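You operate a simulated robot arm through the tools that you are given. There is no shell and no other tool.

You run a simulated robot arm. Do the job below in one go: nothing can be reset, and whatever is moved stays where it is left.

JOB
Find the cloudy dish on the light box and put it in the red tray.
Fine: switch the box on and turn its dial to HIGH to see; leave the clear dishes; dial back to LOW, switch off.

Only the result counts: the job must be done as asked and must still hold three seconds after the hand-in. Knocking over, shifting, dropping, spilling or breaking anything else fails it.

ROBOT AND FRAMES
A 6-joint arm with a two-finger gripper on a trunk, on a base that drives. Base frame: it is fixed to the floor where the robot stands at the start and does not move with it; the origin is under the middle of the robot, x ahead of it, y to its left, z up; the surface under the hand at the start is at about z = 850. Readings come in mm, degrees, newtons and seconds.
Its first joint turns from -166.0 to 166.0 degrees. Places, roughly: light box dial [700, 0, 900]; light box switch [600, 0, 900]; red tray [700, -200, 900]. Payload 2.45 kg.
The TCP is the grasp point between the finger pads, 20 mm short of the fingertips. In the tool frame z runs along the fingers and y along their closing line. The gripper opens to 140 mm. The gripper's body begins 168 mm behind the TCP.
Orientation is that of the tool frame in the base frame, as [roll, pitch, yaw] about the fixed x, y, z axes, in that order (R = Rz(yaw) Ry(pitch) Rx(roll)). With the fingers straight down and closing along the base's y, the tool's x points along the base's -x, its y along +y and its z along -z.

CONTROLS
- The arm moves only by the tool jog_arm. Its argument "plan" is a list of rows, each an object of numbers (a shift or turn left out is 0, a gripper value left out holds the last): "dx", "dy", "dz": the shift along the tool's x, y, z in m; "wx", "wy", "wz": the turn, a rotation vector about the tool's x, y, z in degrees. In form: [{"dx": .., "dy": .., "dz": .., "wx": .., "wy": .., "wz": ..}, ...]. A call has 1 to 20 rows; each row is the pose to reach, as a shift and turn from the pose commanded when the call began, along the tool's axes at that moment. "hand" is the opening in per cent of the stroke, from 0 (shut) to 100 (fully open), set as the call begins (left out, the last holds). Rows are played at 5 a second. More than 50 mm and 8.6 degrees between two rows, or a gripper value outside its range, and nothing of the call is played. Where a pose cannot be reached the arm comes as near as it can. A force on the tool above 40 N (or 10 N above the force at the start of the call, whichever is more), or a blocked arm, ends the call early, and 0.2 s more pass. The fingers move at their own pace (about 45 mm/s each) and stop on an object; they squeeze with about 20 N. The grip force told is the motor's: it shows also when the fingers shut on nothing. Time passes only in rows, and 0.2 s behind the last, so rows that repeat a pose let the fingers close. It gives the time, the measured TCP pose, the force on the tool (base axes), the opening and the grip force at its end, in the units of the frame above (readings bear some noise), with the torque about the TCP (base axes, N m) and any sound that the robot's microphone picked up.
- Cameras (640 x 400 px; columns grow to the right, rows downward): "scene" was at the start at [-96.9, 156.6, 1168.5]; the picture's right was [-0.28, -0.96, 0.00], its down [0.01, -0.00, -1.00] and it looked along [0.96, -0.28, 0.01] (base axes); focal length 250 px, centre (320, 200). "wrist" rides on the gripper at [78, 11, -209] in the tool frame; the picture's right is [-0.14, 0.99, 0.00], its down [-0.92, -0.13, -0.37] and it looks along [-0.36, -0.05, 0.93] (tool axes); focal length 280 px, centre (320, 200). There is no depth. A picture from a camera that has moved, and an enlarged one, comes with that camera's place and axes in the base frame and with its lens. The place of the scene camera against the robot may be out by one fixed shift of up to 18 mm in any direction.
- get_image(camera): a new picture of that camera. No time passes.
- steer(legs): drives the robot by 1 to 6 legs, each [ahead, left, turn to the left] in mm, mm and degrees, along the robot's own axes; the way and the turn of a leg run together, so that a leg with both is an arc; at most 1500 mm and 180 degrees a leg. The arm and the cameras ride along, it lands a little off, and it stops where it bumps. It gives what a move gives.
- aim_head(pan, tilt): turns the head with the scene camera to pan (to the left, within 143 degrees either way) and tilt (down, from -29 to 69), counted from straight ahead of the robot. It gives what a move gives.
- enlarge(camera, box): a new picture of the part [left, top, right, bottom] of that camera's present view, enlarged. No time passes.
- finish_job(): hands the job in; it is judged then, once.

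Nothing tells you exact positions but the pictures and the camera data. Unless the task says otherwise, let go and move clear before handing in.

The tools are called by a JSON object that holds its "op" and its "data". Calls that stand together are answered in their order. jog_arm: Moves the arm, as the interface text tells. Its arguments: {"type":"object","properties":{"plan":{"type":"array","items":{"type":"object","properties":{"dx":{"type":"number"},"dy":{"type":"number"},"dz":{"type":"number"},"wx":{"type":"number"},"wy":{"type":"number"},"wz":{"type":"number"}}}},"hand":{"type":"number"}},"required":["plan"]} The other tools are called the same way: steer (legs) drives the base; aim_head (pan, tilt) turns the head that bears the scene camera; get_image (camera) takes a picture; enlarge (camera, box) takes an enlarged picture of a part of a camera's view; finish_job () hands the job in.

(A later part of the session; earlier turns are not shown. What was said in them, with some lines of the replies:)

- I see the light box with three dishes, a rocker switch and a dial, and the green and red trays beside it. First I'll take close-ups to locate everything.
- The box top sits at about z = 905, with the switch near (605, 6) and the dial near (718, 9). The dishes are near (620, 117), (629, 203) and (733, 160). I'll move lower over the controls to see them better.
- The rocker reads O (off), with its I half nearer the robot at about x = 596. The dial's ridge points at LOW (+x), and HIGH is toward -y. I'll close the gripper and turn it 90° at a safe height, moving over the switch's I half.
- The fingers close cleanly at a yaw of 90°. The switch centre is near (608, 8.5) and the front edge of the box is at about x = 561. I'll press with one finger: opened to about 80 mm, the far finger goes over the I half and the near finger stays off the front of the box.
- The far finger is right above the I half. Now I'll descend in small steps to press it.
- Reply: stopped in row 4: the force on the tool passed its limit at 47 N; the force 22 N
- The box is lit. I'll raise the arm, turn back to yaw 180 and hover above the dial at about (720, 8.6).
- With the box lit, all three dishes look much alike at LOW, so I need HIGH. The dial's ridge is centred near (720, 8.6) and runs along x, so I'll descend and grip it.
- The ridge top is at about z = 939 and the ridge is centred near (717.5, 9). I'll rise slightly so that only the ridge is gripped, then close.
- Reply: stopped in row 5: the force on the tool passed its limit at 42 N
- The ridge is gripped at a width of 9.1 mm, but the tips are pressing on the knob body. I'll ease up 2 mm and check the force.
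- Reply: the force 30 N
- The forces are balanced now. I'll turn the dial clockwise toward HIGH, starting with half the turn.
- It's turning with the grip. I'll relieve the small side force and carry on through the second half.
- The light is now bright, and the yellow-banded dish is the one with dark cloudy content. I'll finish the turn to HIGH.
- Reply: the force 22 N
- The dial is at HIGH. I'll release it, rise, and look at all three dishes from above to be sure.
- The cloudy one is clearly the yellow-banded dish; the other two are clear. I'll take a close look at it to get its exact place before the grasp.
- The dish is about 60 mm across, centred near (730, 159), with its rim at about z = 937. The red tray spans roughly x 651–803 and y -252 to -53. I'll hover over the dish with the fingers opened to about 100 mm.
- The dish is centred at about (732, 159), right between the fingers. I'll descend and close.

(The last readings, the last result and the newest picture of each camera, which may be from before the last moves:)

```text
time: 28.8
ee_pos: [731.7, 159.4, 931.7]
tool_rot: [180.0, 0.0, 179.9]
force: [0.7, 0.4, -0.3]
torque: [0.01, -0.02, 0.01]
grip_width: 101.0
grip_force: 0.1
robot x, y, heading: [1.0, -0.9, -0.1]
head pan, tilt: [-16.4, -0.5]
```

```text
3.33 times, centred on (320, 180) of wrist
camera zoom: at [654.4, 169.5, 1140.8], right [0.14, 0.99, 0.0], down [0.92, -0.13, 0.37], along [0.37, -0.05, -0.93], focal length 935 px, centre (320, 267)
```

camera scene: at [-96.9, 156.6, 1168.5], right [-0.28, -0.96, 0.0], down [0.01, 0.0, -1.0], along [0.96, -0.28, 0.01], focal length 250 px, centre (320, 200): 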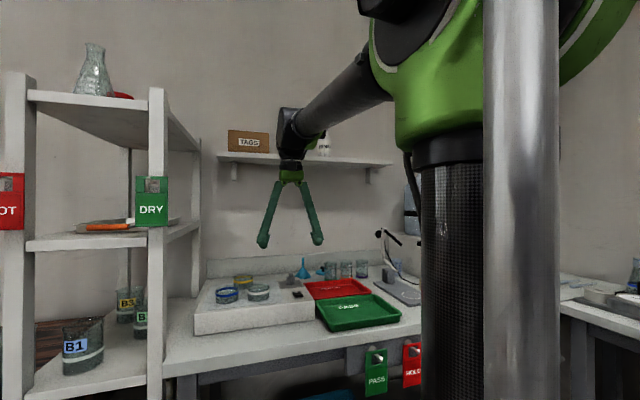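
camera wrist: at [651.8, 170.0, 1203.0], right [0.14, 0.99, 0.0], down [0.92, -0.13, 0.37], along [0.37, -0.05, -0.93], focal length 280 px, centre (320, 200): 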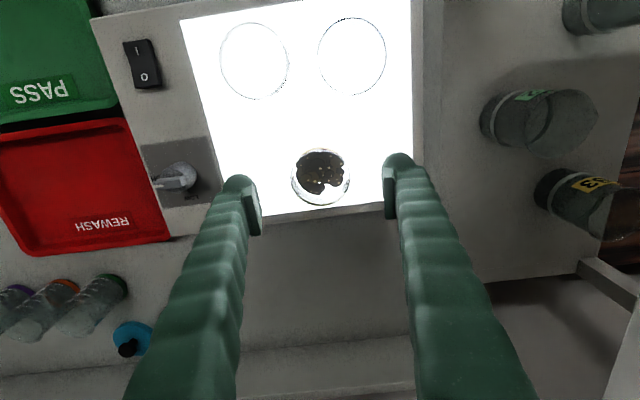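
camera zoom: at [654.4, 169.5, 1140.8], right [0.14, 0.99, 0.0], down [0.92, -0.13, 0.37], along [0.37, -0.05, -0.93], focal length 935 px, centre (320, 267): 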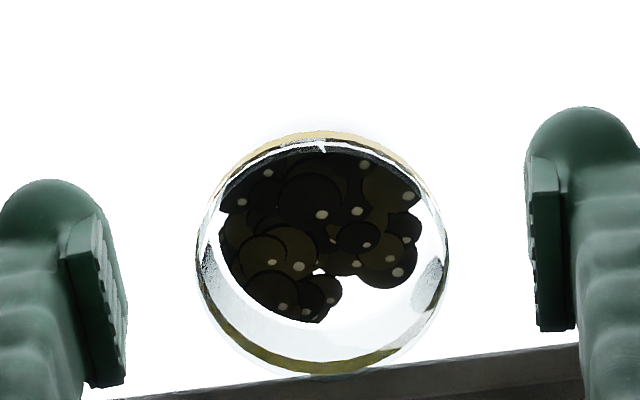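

{"op": "jog_arm", "data": {"hand": 20, "plan": [{}, {}, {}, {}, {}, {}, {}]}}

{"op": "enlarge", "data": {"camera": "scene", "box": [200, 230, 300, 310]}}

{"op": "enlarge", "data": {"camera": "wrist", "box": [240, 120, 400, 240]}}

```text
time: 30.4
ee_pos: [731.0, 158.4, 932.2]
tool_rot: [179.9, 0.0, 180.0]
force: [0.9, 0.1, 1.2]
torque: [0.01, 0.02, -0.01]
grip_width: 58.2
grip_force: 20.1
robot x, y, heading: [-4.0, 5.0, 0.1]
head pan, tilt: [-16.4, -0.5]
```

```text
5.00 times, centred on (250, 270) of scene
camera zoom: at [-96.9, 156.6, 1168.5], right [-0.28, -0.96, 0.0], down [0.01, 0.0, -1.0], along [0.96, -0.28, 0.01], focal length 1248 px, centre (670, -150)
```

zoom: 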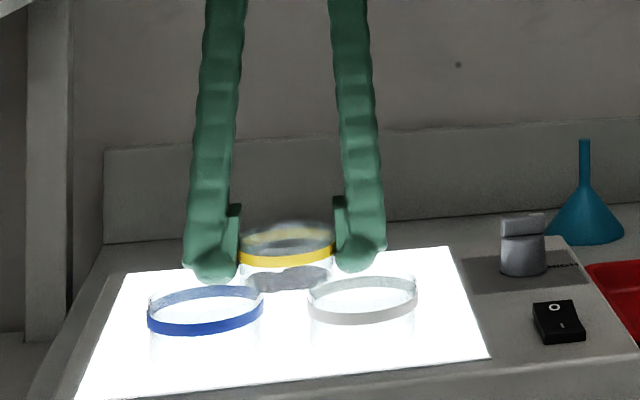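

```text
3.33 times, centred on (320, 180) of wrist
camera zoom: at [654.4, 169.4, 1140.9], right [0.14, 0.99, 0.0], down [0.92, -0.13, 0.37], along [0.37, -0.05, -0.93], focal length 935 px, centre (320, 267)
```

zoom: 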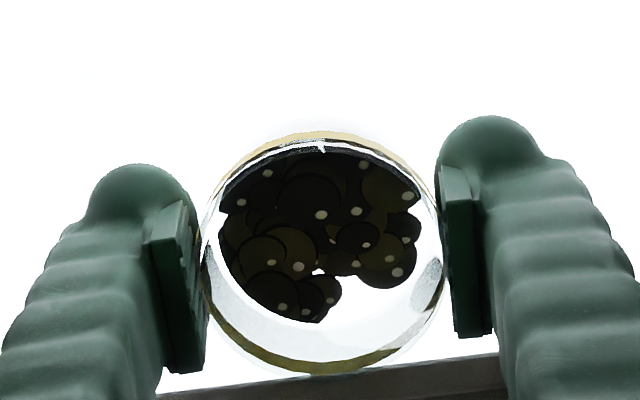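

The grip is firm at 58 mm and the dish hasn't shifted. I'll lift it slowly.

{"op": "jog_arm", "data": {"plan": [{"dz": -0.005}, {"dz": -0.012}, {"dz": -0.02}, {"dz": -0.03}, {"dz": -0.045}, {"dz": -0.06}, {"dz": -0.08}, {"dz": -0.1}, {"dz": -0.1}]}}

{"op": "get_image", "data": {"camera": "scene"}}

{"op": "get_image", "data": {"camera": "wrist"}}

```text
time: 32.4
ee_pos: [730.8, 158.9, 1031.9]
tool_rot: [180.0, 0.1, -179.9]
force: [0.8, 1.1, -0.9]
torque: [0.01, 0.01, 0.01]
grip_width: 58.1
grip_force: 20.0
robot x, y, heading: [-1.4, -0.0, 0.0]
head pan, tilt: [-16.4, -0.5]
```

```text
taken
camera scene: at [-96.8, 156.6, 1168.5], right [-0.28, -0.96, 0.0], down [0.01, 0.0, -1.0], along [0.96, -0.28, 0.01], focal length 250 px, centre (320, 200)
```

scene: 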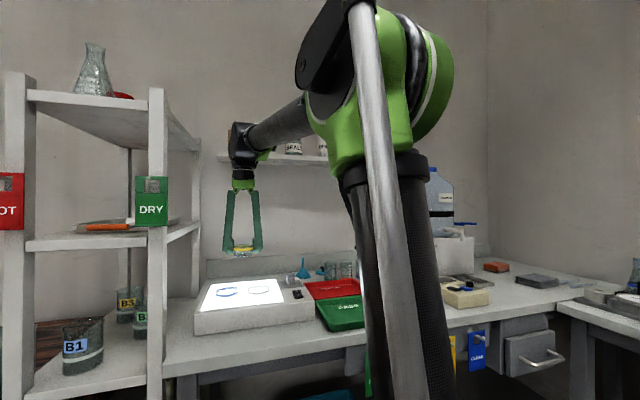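

```text
taken
camera wrist: at [654.0, 170.3, 1241.5], right [0.14, 0.99, 0.0], down [0.92, -0.13, 0.37], along [0.37, -0.05, -0.93], focal length 280 px, centre (320, 200)
```

wrist: 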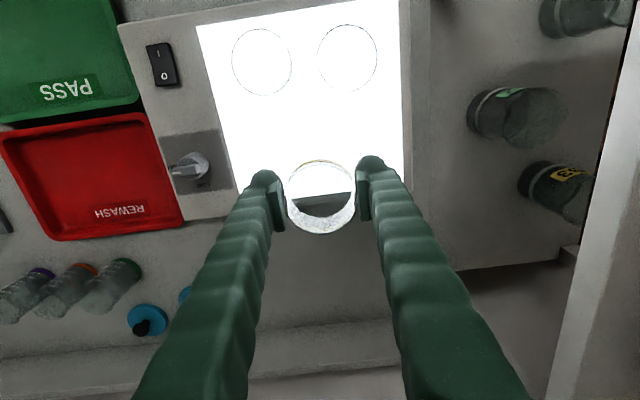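

The dish is held, and its cloudiness only shows when it is backlit. I'll carry it level across to above the red tray.

{"op": "jog_arm", "data": {"plan": [{"dx": 0.001, "dy": -0.015}, {"dx": 0.002, "dy": -0.04}, {"dx": 0.004, "dy": -0.07}, {"dx": 0.005, "dy": -0.1}, {"dx": 0.006, "dy": -0.13}, {"dx": 0.008, "dy": -0.16}, {"dx": 0.01, "dy": -0.19}, {"dx": 0.011, "dy": -0.22}, {"dx": 0.012, "dy": -0.25}, {"dx": 0.013, "dy": -0.28}, {"dx": 0.013, "dy": -0.3}, {"dx": 0.013, "dy": -0.309}, {"dx": 0.013, "dy": -0.309}]}}

{"op": "get_image", "data": {"camera": "wrist"}}

{"op": "enlarge", "data": {"camera": "wrist", "box": [180, 80, 460, 260]}}

{"op": "get_image", "data": {"camera": "scene"}}

```text
time: 35.2
ee_pos: [719.2, -150.9, 1031.5]
tool_rot: [-180.0, 0.0, -180.0]
force: [-0.4, 0.2, -0.8]
torque: [-0.03, 0.0, -0.01]
grip_width: 58.1
grip_force: 20.4
robot x, y, heading: [-2.4, -0.9, -0.0]
head pan, tilt: [-16.4, -0.5]
```

```text
taken
camera wrist: at [641.0, -139.7, 1241.6], right [0.14, 0.99, 0.0], down [0.92, -0.13, 0.37], along [0.37, -0.05, -0.93], focal length 280 px, centre (320, 200)
```

wrist: 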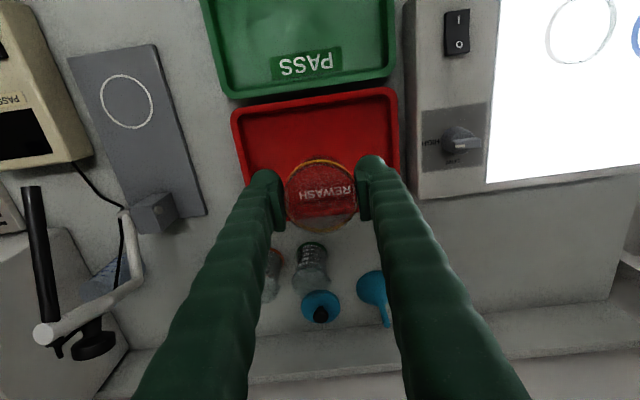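

```text
2.22 times, centred on (320, 170) of wrist
camera zoom: at [641.0, -139.7, 1241.6], right [0.14, 0.99, 0.0], down [0.92, -0.13, 0.37], along [0.37, -0.05, -0.93], focal length 623 px, centre (320, 267)
```

zoom: 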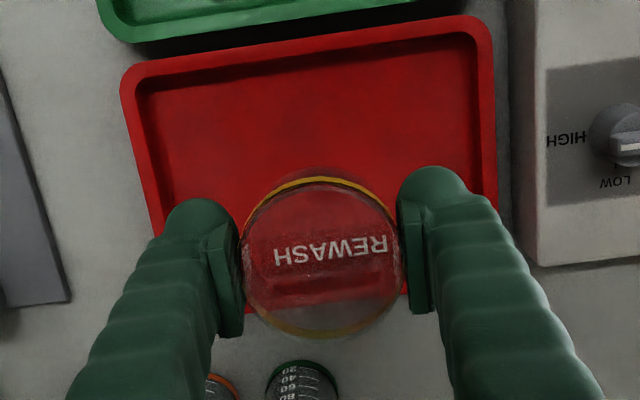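

```text
taken
camera scene: at [-96.8, 156.5, 1168.5], right [-0.28, -0.96, 0.0], down [0.01, 0.0, -1.0], along [0.96, -0.28, 0.01], focal length 250 px, centre (320, 200)
```

scene: 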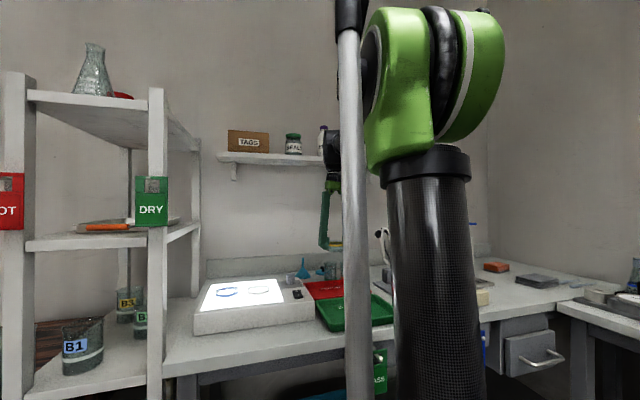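

The dish is over the tray's middle. I'll lower most of the way, then finish in small steps.

{"op": "jog_arm", "data": {"plan": [{"dx": -0.002, "dz": 0.02}, {"dx": -0.002, "dz": 0.045}, {"dx": -0.002, "dz": 0.07}, {"dx": -0.002, "dz": 0.095}, {"dx": -0.002, "dz": 0.115}, {"dx": -0.002, "dz": 0.128}, {"dx": -0.002, "dz": 0.135}, {"dx": -0.002, "dz": 0.135}]}}

{"op": "get_image", "data": {"camera": "wrist"}}

{"op": "enlarge", "data": {"camera": "scene", "box": [270, 240, 370, 320]}}

```text
time: 37.0
ee_pos: [720.3, -152.0, 897.1]
tool_rot: [-179.9, 0.0, -180.0]
force: [-0.4, -0.9, -0.7]
torque: [0.03, 0.02, 0.0]
grip_width: 58.3
grip_force: 20.4
robot x, y, heading: [-4.5, 0.8, -0.0]
head pan, tilt: [-16.4, -0.5]
```

```text
taken
camera wrist: at [642.2, -139.9, 1106.2], right [0.14, 0.99, 0.0], down [0.92, -0.13, 0.37], along [0.37, -0.05, -0.93], focal length 280 px, centre (320, 200)
```

wrist: 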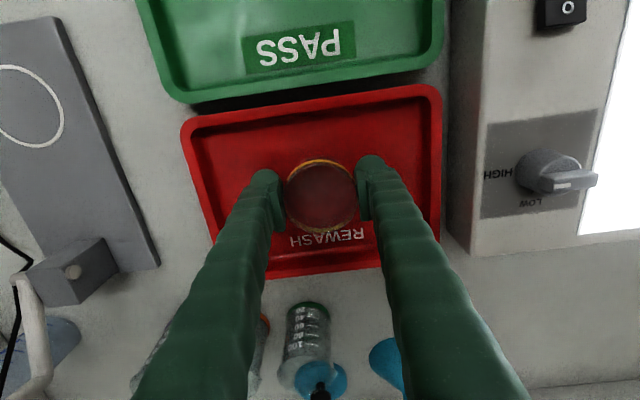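

```text
5.00 times, centred on (320, 280) of scene
camera zoom: at [-96.8, 156.5, 1168.5], right [-0.28, -0.96, 0.0], down [0.01, 0.0, -1.0], along [0.96, -0.28, 0.01], focal length 1248 px, centre (320, -200)
```

zoom: 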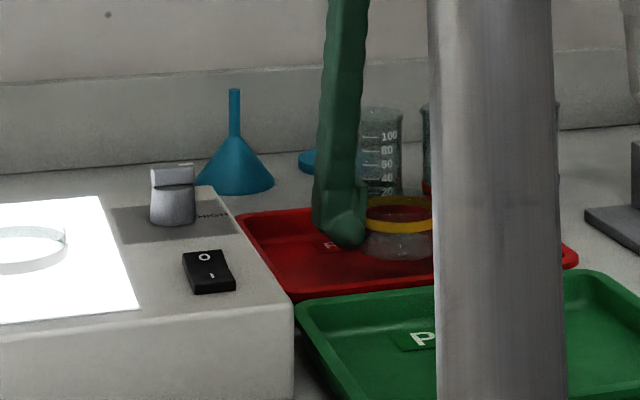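

{"op": "jog_arm", "data": {"plan": [{"dz": 0.002}, {"dz": 0.004}, {"dz": 0.006}, {"dz": 0.007}, {"dz": 0.007}]}}

{"op": "enlarge", "data": {"camera": "scene", "box": [310, 265, 370, 310]}}

```text
time: 38.2
ee_pos: [719.7, -151.3, 890.1]
tool_rot: [180.0, 0.0, -180.0]
force: [0.9, -0.8, -0.5]
torque: [0.01, 0.01, -0.01]
grip_width: 58.3
grip_force: 19.8
robot x, y, heading: [-1.3, -1.7, -0.1]
head pan, tilt: [-16.4, -0.5]
```

```text
8.89 times, centred on (340, 288) of scene
camera zoom: at [-96.8, 156.5, 1168.5], right [-0.28, -0.96, 0.0], down [0.01, 0.0, -1.0], along [0.96, -0.28, 0.01], focal length 2218 px, centre (142, -578)
```

zoom: 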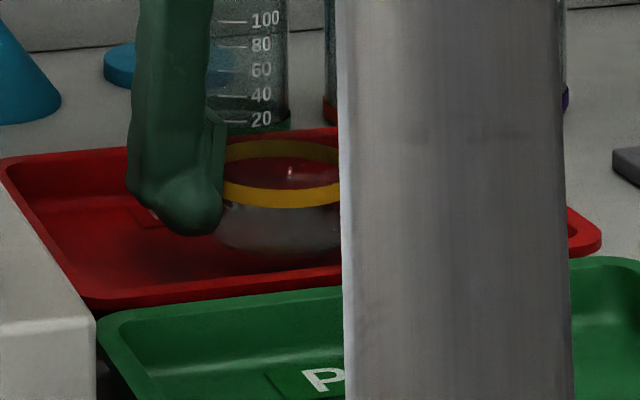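

{"op": "jog_arm", "data": {"plan": [{"dz": 0.001}, {"dz": 0.002}, {"dz": 0.003}, {"dz": 0.004}]}}

```text
time: 39.2
ee_pos: [720.4, -150.5, 887.0]
tool_rot: [180.0, 0.0, -180.0]
force: [0.7, -0.1, -0.2]
torque: [0.01, -0.01, 0.02]
grip_width: 58.4
grip_force: 20.1
robot x, y, heading: [-3.9, -1.5, -0.1]
head pan, tilt: [-16.4, -0.5]
```

{"op": "jog_arm", "data": {"plan": [{"dz": 0.001}, {"dz": 0.002}, {"dz": 0.003}]}}

```text
time: 40.0
ee_pos: [720.7, -151.6, 884.1]
tool_rot: [-180.0, 0.0, 179.9]
force: [-0.6, 0.2, -0.2]
torque: [-0.02, -0.02, 0.02]
grip_width: 58.2
grip_force: 19.9
robot x, y, heading: [-2.5, -1.0, 0.1]
head pan, tilt: [-16.4, -0.5]
```

{"op": "jog_arm", "data": {"plan": [{"dz": 0.001}, {"dz": 0.002}]}}

{"op": "enlarge", "data": {"camera": "scene", "box": [310, 265, 370, 310]}}

```text
time: 40.6
ee_pos: [720.0, -150.2, 882.0]
tool_rot: [180.0, 0.1, 180.0]
force: [0.0, -0.3, 0.1]
torque: [0.01, 0.01, -0.02]
grip_width: 58.4
grip_force: 20.0
robot x, y, heading: [-0.5, -0.6, 0.1]
head pan, tilt: [-16.4, -0.5]
```

```text
8.89 times, centred on (340, 288) of scene
camera zoom: at [-96.8, 156.5, 1168.5], right [-0.28, -0.96, 0.0], down [0.01, 0.0, -1.0], along [0.96, -0.28, 0.01], focal length 2218 px, centre (142, -578)
```

zoom: 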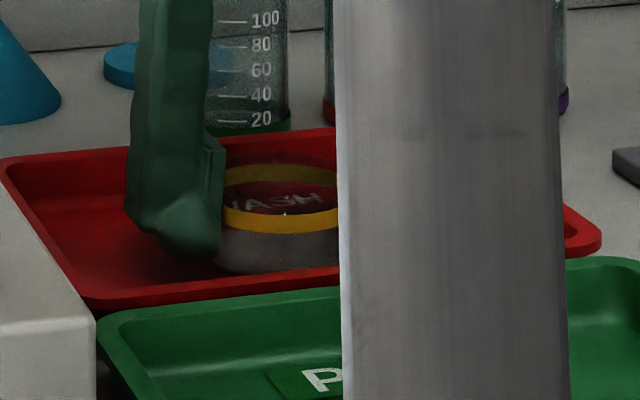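

{"op": "jog_arm", "data": {"plan": [{"dz": 0.0007}, {"dz": 0.0015}]}}

```text
time: 41.2
ee_pos: [721.0, -149.7, 881.3]
tool_rot: [-179.9, 0.2, 180.0]
force: [1.9, 1.4, 14.9]
torque: [0.03, -0.09, -0.05]
grip_width: 58.3
grip_force: 19.9
robot x, y, heading: [5.2, 0.2, 0.3]
head pan, tilt: [-16.4, -0.5]
```

The dish is touching the tray floor, with about 15 N of upward force. I'll relieve that slightly and release.

{"op": "jog_arm", "data": {"plan": [{"dz": -0.0004}, {"dz": -0.0004}]}}

{"op": "jog_arm", "data": {"hand": 60, "plan": [{}, {}, {}, {}]}}

{"op": "enlarge", "data": {"camera": "wrist", "box": [180, 80, 460, 260]}}

```text
time: 41.8
ee_pos: [721.2, -150.7, 880.2]
tool_rot: [180.0, 0.0, 179.9]
force: [-1.2, -0.5, 5.1]
torque: [0.02, -0.03, 0.0]
grip_width: 58.0
grip_force: 20.0
robot x, y, heading: [2.6, -3.0, -0.1]
head pan, tilt: [-16.4, -0.5]
```

```text
time: 42.8
ee_pos: [719.6, -150.3, 879.1]
tool_rot: [180.0, 0.0, -180.0]
force: [0.3, 0.1, -1.0]
torque: [0.03, 0.0, 0.0]
grip_width: 84.0
grip_force: 0.0
robot x, y, heading: [-2.2, -0.3, 0.0]
head pan, tilt: [-16.4, -0.5]
```

```text
2.22 times, centred on (320, 170) of wrist
camera zoom: at [642.9, -139.7, 1089.4], right [0.14, 0.99, 0.0], down [0.92, -0.13, 0.37], along [0.37, -0.05, -0.93], focal length 623 px, centre (320, 267)
```

zoom: 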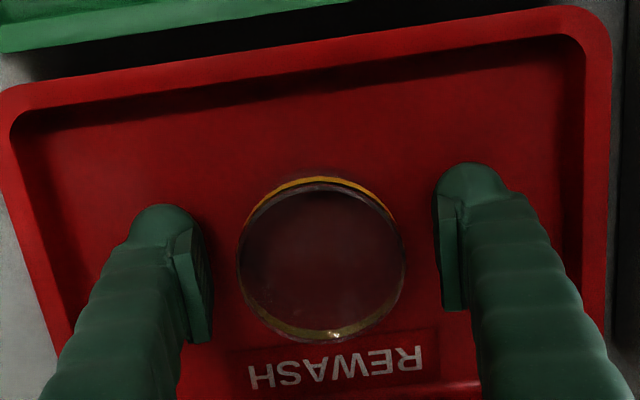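

The dish is standing in the red tray. I'll go straight up, then return over the dial with the fingers turned 90°.

{"op": "jog_arm", "data": {"plan": [{"dz": -0.015}, {"dz": -0.04}, {"dz": -0.075}, {"dz": -0.11}, {"dz": -0.145}, {"dz": -0.17}, {"dz": -0.17}]}}

{"op": "jog_arm", "data": {"hand": 46, "plan": [{"dy": 0.014, "wz": 8}, {"dy": 0.028, "wz": 16}, {"dy": 0.042, "wz": 24}, {"dy": 0.056, "wz": 32}, {"dy": 0.07, "wz": 40}, {"dy": 0.084, "wz": 48}, {"dy": 0.1, "wz": 56}, {"dy": 0.115, "wz": 64}, {"dx": 0.0034, "dy": 0.13, "wz": 72}, {"dx": 0.0034, "dy": 0.145, "wz": 80}, {"dx": 0.0034, "dy": 0.16, "wz": 86}, {"dx": 0.0034, "dy": 0.16, "wz": 90}, {"dx": 0.0034, "dy": 0.16, "wz": 90}]}}

{"op": "get_image", "data": {"camera": "wrist"}}

{"op": "enlarge", "data": {"camera": "wrist", "box": [270, 140, 370, 240]}}

{"op": "get_image", "data": {"camera": "scene"}}

```text
time: 44.4
ee_pos: [721.5, -152.2, 1049.7]
tool_rot: [-180.0, 0.1, -179.9]
force: [0.3, -0.5, 1.3]
torque: [0.0, -0.06, -0.04]
grip_width: 84.2
grip_force: 0.1
robot x, y, heading: [0.7, -0.9, 0.1]
head pan, tilt: [-16.4, -0.5]
```

```text
time: 47.2
ee_pos: [716.3, 8.4, 1050.5]
tool_rot: [-179.9, 0.0, 89.9]
force: [0.1, -1.2, 1.0]
torque: [0.0, 0.01, 0.04]
grip_width: 64.6
grip_force: 0.1
robot x, y, heading: [1.5, 0.2, -0.3]
head pan, tilt: [-16.4, -0.5]
```

```text
taken
camera wrist: at [728.7, 87.5, 1259.5], right [0.99, -0.14, 0.0], down [-0.13, -0.92, 0.37], along [-0.05, -0.37, -0.93], focal length 280 px, centre (320, 200)
```

wrist: 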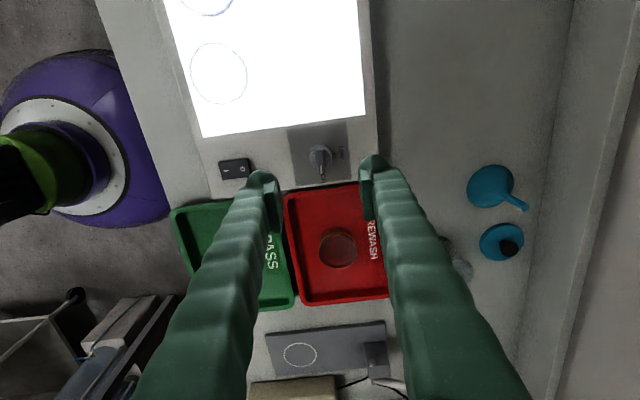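

```text
4.00 times, centred on (320, 190) of wrist
camera zoom: at [728.7, 87.5, 1259.5], right [0.99, -0.14, 0.0], down [-0.13, -0.92, 0.37], along [-0.05, -0.37, -0.93], focal length 1122 px, centre (320, 240)
```

zoom: 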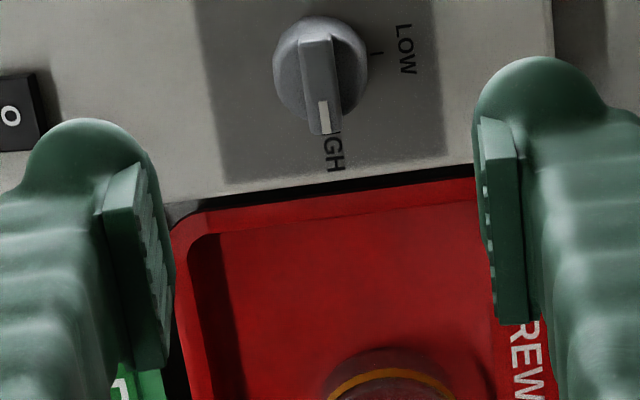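

```text
taken
camera scene: at [-96.8, 156.6, 1168.5], right [-0.28, -0.96, 0.0], down [0.01, 0.0, -1.0], along [0.96, -0.28, 0.01], focal length 250 px, centre (320, 200)
```

scene: 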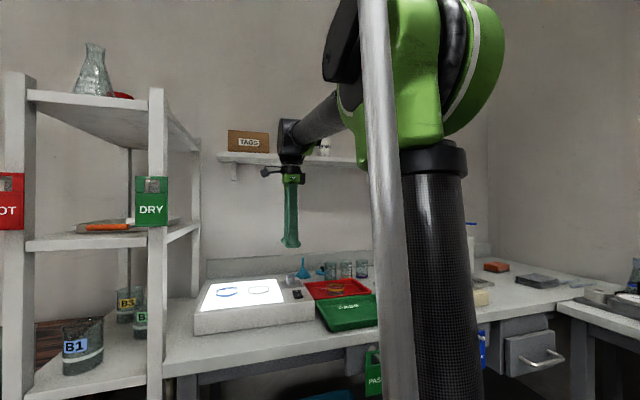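

The ridge now points at HIGH and is centred near (717, 9.5), right under the gripper. I'll descend and grip it again.

{"op": "jog_arm", "data": {"plan": [{"dz": 0.03}, {"dz": 0.06}, {"dz": 0.085}, {"dz": 0.0995}, {"dz": 0.0995}]}}

{"op": "jog_arm", "data": {"hand": 0, "plan": [{}, {}, {}, {}, {}, {}]}}

{"op": "enlarge", "data": {"camera": "wrist", "box": [270, 140, 370, 240]}}

```text
time: 48.4
ee_pos: [716.6, 8.9, 950.4]
tool_rot: [180.0, 0.0, 90.0]
force: [0.5, -0.2, -0.7]
torque: [-0.04, 0.0, 0.03]
grip_width: 64.3
grip_force: 0.1
robot x, y, heading: [0.8, -0.0, 0.3]
head pan, tilt: [-16.4, -0.5]
```

```text
time: 49.8
ee_pos: [717.4, 9.8, 952.0]
tool_rot: [179.9, 0.1, 90.0]
force: [17.7, -0.4, 7.0]
torque: [0.01, -0.18, 0.01]
grip_width: 9.1
grip_force: 36.8
robot x, y, heading: [-1.7, 1.7, 0.1]
head pan, tilt: [-16.4, -0.5]
```

```text
4.00 times, centred on (320, 190) of wrist
camera zoom: at [728.7, 86.7, 1160.5], right [0.99, -0.14, 0.0], down [-0.13, -0.92, 0.37], along [-0.05, -0.37, -0.93], focal length 1122 px, centre (320, 240)
```

zoom: 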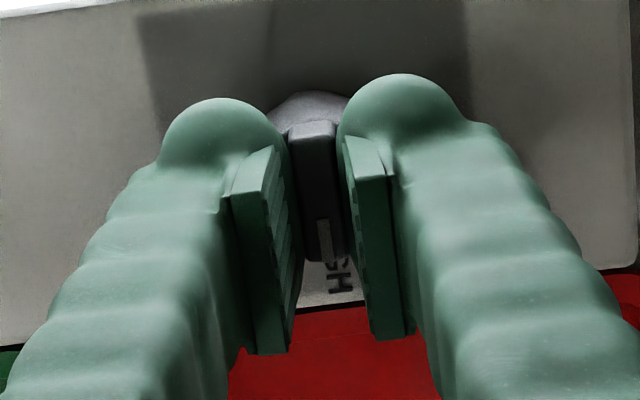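

The ridge is gripped. I'll relieve the side force and turn it back, counter-clockwise, the first half.

{"op": "jog_arm", "data": {"plan": [{"dy": 0.0006, "dz": -0.0002}, {"dy": 0.0006, "dz": -0.0002, "wz": -6}, {"dy": 0.0006, "dz": -0.0002, "wz": -12}, {"dy": 0.0006, "dz": -0.0002, "wz": -18}, {"dy": 0.0006, "dz": -0.0002, "wz": -24}, {"dy": 0.0006, "dz": -0.0002, "wz": -30}, {"dy": 0.0006, "dz": -0.0002, "wz": -36}, {"dy": 0.0006, "dz": -0.0002, "wz": -42}, {"dy": 0.0006, "dz": -0.0002, "wz": -42}]}}

{"op": "get_image", "data": {"camera": "wrist"}}

```text
time: 51.8
ee_pos: [717.6, 8.9, 950.5]
tool_rot: [-179.9, -0.1, 132.1]
force: [2.5, -7.5, 11.5]
torque: [-0.06, -0.02, -0.01]
grip_width: 8.9
grip_force: 37.2
robot x, y, heading: [-2.7, 2.0, -0.1]
head pan, tilt: [-16.4, -0.5]
```

```text
taken
camera wrist: at [674.1, 74.2, 1160.0], right [0.83, 0.56, 0.0], down [0.52, -0.77, 0.37], along [0.21, -0.31, -0.93], focal length 280 px, centre (320, 200)
```

wrist: 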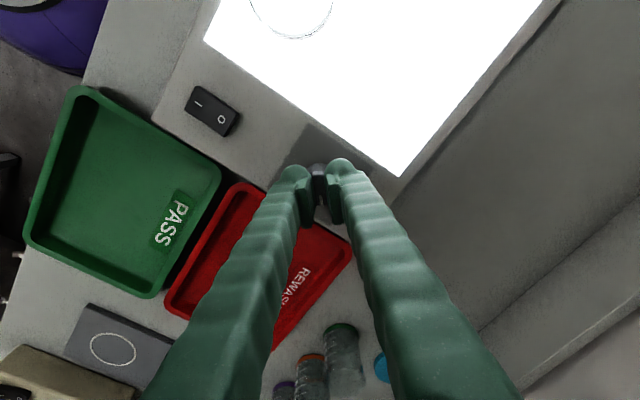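

{"op": "jog_arm", "data": {"plan": [{"dx": -0.0002, "dy": -0.0002, "dz": -0.0004}, {"dx": -0.0002, "dy": -0.0002, "dz": -0.0004, "wz": -6}, {"dx": -0.0002, "dy": -0.0002, "dz": -0.0004, "wz": -12}, {"dx": -0.0002, "dy": -0.0002, "dz": -0.0004, "wz": -18}, {"dx": -0.0002, "dy": -0.0002, "dz": -0.0004, "wz": -24}, {"dx": -0.0002, "dy": -0.0002, "dz": -0.0004, "wz": -30}, {"dx": -0.0002, "dy": -0.0002, "dz": -0.0004, "wz": -36}, {"dx": -0.0002, "dy": -0.0002, "dz": -0.0004, "wz": -42}, {"dx": -0.0002, "dy": -0.0002, "dz": -0.0004, "wz": -48}, {"dx": -0.0002, "dy": -0.0002, "dz": -0.0004, "wz": -49}]}}

{"op": "get_image", "data": {"camera": "wrist"}}

{"op": "enlarge", "data": {"camera": "scene", "box": [200, 230, 340, 310]}}

```text
time: 54.0
ee_pos: [718.0, 9.6, 951.3]
tool_rot: [-179.9, -0.1, -179.0]
force: [-0.9, -1.5, -23.9]
torque: [-0.01, -0.01, -0.44]
grip_width: 9.1
grip_force: 36.5
robot x, y, heading: [0.2, 3.1, 0.3]
head pan, tilt: [-16.4, -0.5]
```

```text
taken
camera wrist: at [640.3, 18.7, 1160.2], right [0.12, 0.99, 0.0], down [0.92, -0.11, 0.37], along [0.37, -0.04, -0.93], focal length 280 px, centre (320, 200)
```

wrist: 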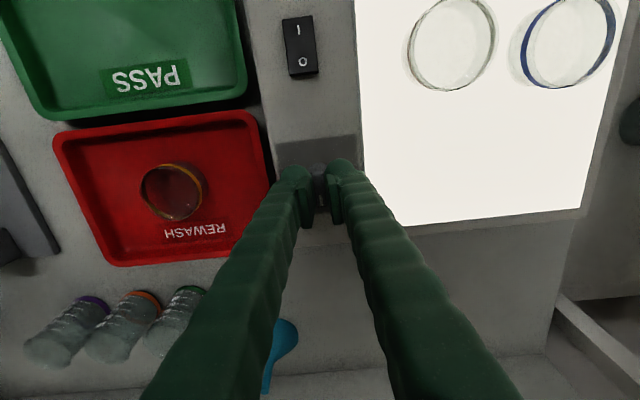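

```text
4.57 times, centred on (270, 270) of scene
camera zoom: at [-96.1, 156.5, 1168.6], right [-0.28, -0.96, 0.0], down [0.01, 0.0, -1.0], along [0.96, -0.28, 0.01], focal length 1141 px, centre (549, -120)
```

zoom: 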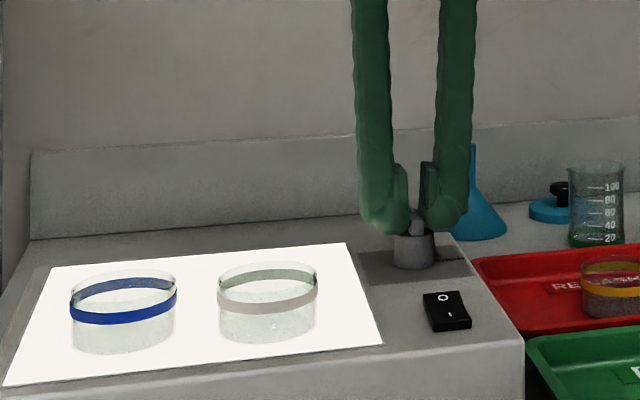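

The light dropped to LOW and the dial is against its stop. I'll relieve the twist, release the dial and rise.

{"op": "jog_arm", "data": {"plan": [{"wz": 0.6, "dz": 0.0005}, {"wz": 0.8, "dz": 0.0008}, {"wz": 0.8, "dz": 0.0008}]}}

{"op": "jog_arm", "data": {"hand": 57, "plan": [{}, {}, {}, {}, {"dz": -0.02}, {"dz": -0.05}, {"dz": -0.08}, {"dz": -0.1}, {"dz": -0.1}]}}

{"op": "enlarge", "data": {"camera": "wrist", "box": [250, 80, 400, 220]}}

```text
time: 54.8
ee_pos: [718.2, 9.8, 951.0]
tool_rot: [180.0, 0.1, -179.8]
force: [2.5, -3.1, 2.2]
torque: [-0.02, 0.32, -0.08]
grip_width: 9.2
grip_force: 36.5
robot x, y, heading: [-1.0, 0.8, -0.2]
head pan, tilt: [-16.4, -0.5]
```

```text
time: 56.8
ee_pos: [719.2, 7.9, 1051.9]
tool_rot: [-180.0, -0.1, -179.8]
force: [-0.9, -0.1, -0.4]
torque: [0.01, -0.01, -0.02]
grip_width: 79.9
grip_force: 0.0
robot x, y, heading: [4.1, -0.1, 0.0]
head pan, tilt: [-16.4, -0.5]
```

```text
2.86 times, centred on (325, 150) of wrist
camera zoom: at [641.0, 19.4, 1260.3], right [0.13, 0.99, 0.0], down [0.92, -0.12, 0.37], along [0.37, -0.05, -0.93], focal length 801 px, centre (306, 343)
```

zoom: 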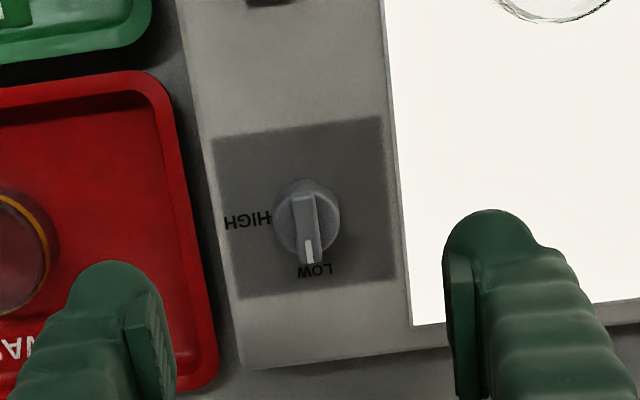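

The dial points at LOW. Next I'll move over the switch's O half, with the far finger to press it.

{"op": "jog_arm", "data": {"hand": 57, "plan": [{"dx": 0.014, "wz": 8}, {"dx": 0.028, "wz": 16}, {"dx": 0.042, "wz": 24}, {"dx": 0.056, "wz": 32}, {"dx": 0.07, "wz": 40}, {"dx": 0.084, "wz": 48}, {"dx": 0.098, "wz": 56}, {"dx": 0.112, "wz": 64}, {"dx": 0.126, "wz": 72}, {"dx": 0.14, "wz": 80}, {"dx": 0.147, "wz": 87}, {"dx": 0.147, "wz": 90.2}, {"dx": 0.147, "wz": 90.2, "dz": 0.03}, {"dx": 0.147, "wz": 90.2, "dz": 0.06}, {"dx": 0.147, "wz": 90.2, "dz": 0.085}, {"dx": 0.147, "wz": 90.2, "dz": 0.085}]}}

{"op": "enlarge", "data": {"camera": "wrist", "box": [320, 120, 440, 220]}}

{"op": "enlarge", "data": {"camera": "scene", "box": [260, 230, 350, 310]}}

```text
time: 60.2
ee_pos: [570.1, 12.1, 964.6]
tool_rot: [-180.0, 0.1, 89.9]
force: [0.0, 0.8, -0.4]
torque: [0.02, -0.04, -0.02]
grip_width: 79.7
grip_force: 0.0
robot x, y, heading: [-0.8, 3.1, -0.2]
head pan, tilt: [-16.4, -0.5]
```

```text
4.00 times, centred on (380, 170) of wrist
camera zoom: at [582.4, 89.2, 1173.2], right [0.99, -0.14, 0.0], down [-0.13, -0.92, 0.37], along [-0.05, -0.37, -0.93], focal length 1122 px, centre (80, 320)
```

zoom: 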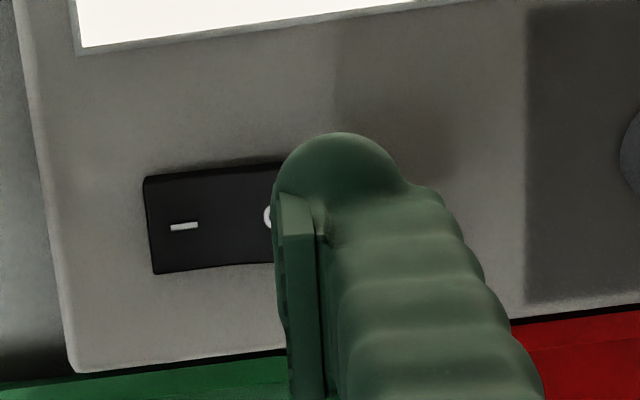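

```text
5.00 times, centred on (305, 270) of scene
camera zoom: at [-96.9, 156.6, 1168.5], right [-0.28, -0.96, 0.0], down [0.01, 0.0, -1.0], along [0.96, -0.28, 0.01], focal length 1248 px, centre (395, -150)
```

zoom: 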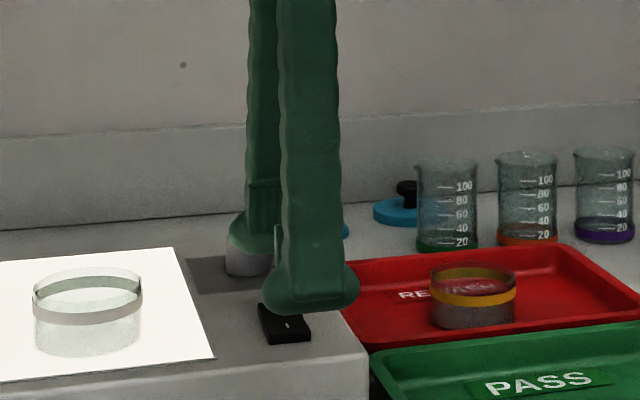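

The finger is over the O half. I'll press down in small steps.

{"op": "jog_arm", "data": {"plan": [{"dx": -0.002, "dz": 0.007}, {"dx": -0.002, "dz": 0.014}, {"dx": -0.002, "dz": 0.02}, {"dx": -0.002, "dz": 0.025}, {"dx": -0.002, "dz": 0.028}, {"dx": -0.002, "dz": 0.03}, {"dx": -0.002, "dz": 0.032}, {"dx": -0.002, "dz": 0.034}, {"dx": -0.002, "dz": 0.036}]}}

{"op": "get_image", "data": {"camera": "wrist"}}

{"op": "enlarge", "data": {"camera": "scene", "box": [200, 230, 340, 320]}}

```text
time: 62.2
ee_pos: [571.5, 6.3, 930.3]
tool_rot: [179.8, 0.0, 90.0]
force: [-1.3, -0.7, 11.5]
torque: [-0.02, -0.62, -0.04]
grip_width: 80.2
grip_force: 0.9
robot x, y, heading: [-3.0, 3.6, -0.1]
head pan, tilt: [-16.4, -0.5]
```

```text
taken
camera wrist: at [582.0, 84.8, 1139.1], right [0.99, -0.14, 0.0], down [-0.13, -0.92, 0.37], along [-0.05, -0.37, -0.93], focal length 280 px, centre (320, 200)
```

wrist: 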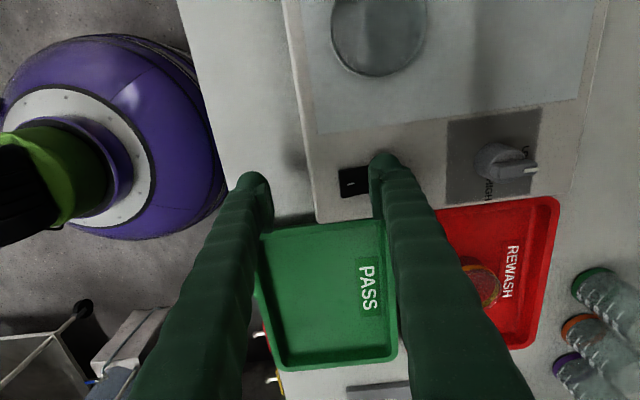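

```text
4.44 times, centred on (270, 275) of scene
camera zoom: at [-97.3, 156.5, 1168.5], right [-0.28, -0.96, 0.0], down [0.01, 0.0, -1.0], along [0.96, -0.28, 0.01], focal length 1109 px, centre (542, -133)
```

zoom: 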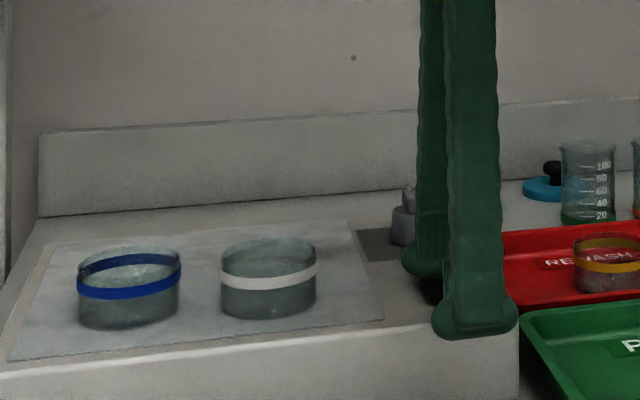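

The light is off. I'll rise clear and check everything.

{"op": "jog_arm", "data": {"plan": [{"dz": -0.02}, {"dz": -0.05}, {"dz": -0.08}, {"dz": -0.12}, {"dz": -0.16}, {"dz": -0.2}, {"dz": -0.2}]}}

{"op": "get_image", "data": {"camera": "wrist"}}

{"op": "enlarge", "data": {"camera": "wrist", "box": [300, 60, 500, 200]}}

{"op": "enlarge", "data": {"camera": "scene", "box": [200, 230, 380, 330]}}

```text
time: 63.8
ee_pos: [570.6, 8.7, 1128.5]
tool_rot: [-180.0, -0.1, 90.0]
force: [-0.5, 0.8, 0.0]
torque: [0.03, -0.02, 0.01]
grip_width: 79.8
grip_force: 0.0
robot x, y, heading: [0.4, 4.3, 0.1]
head pan, tilt: [-16.4, -0.5]
```

```text
taken
camera wrist: at [581.9, 87.4, 1337.2], right [0.99, -0.14, 0.0], down [-0.13, -0.92, 0.37], along [-0.05, -0.37, -0.93], focal length 280 px, centre (320, 200)
```

wrist: 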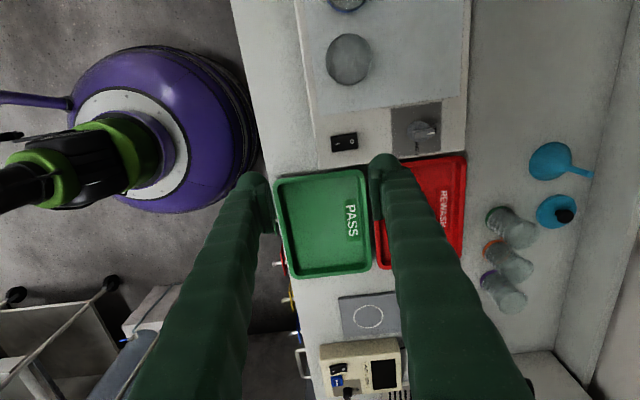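

```text
2.86 times, centred on (400, 130) of wrist
camera zoom: at [581.9, 87.4, 1337.2], right [0.99, -0.14, 0.0], down [-0.13, -0.92, 0.37], along [-0.05, -0.37, -0.93], focal length 801 px, centre (91, 400)
```

zoom: 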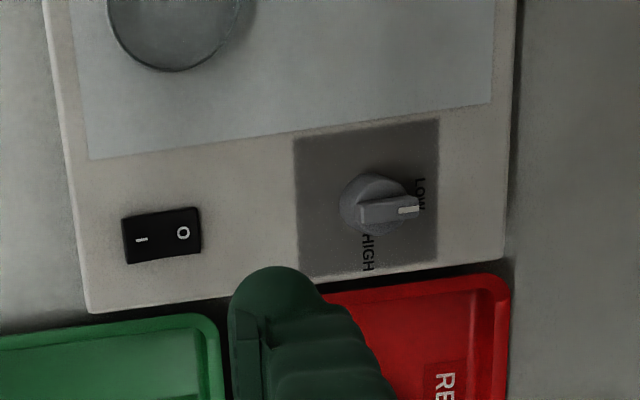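

```text
3.56 times, centred on (290, 280) of scene
camera zoom: at [-96.9, 156.6, 1168.5], right [-0.28, -0.96, 0.0], down [0.01, 0.0, -1.0], along [0.96, -0.28, 0.01], focal length 887 px, centre (427, -84)
```

zoom: 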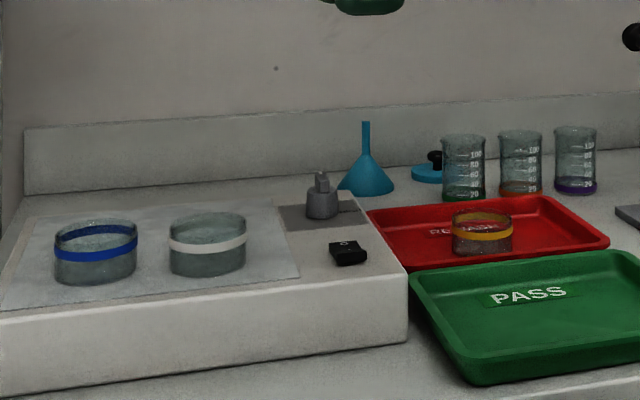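

Everything is as asked. The yellow-banded dish stands in the red tray, the two clear dishes haven't moved, the dial is at LOW, the box is off, and the arm is clear. I'm handing the job in.

{"op": "finish_job", "data": {}}

```text
The job is handed in.
```

The cloudy dish, the one with the yellow band, is now standing in the red tray. With the box on and the dial at HIGH, it was the only dish of the three showing dark, cloudy content.

I left the two clear dishes, blue and white bands, where they were on the box. The dial is back at LOW and the light is off. I saw nothing else moved or spilled in the last pictures before I handed the job in. The gripper is empty and raised clear.
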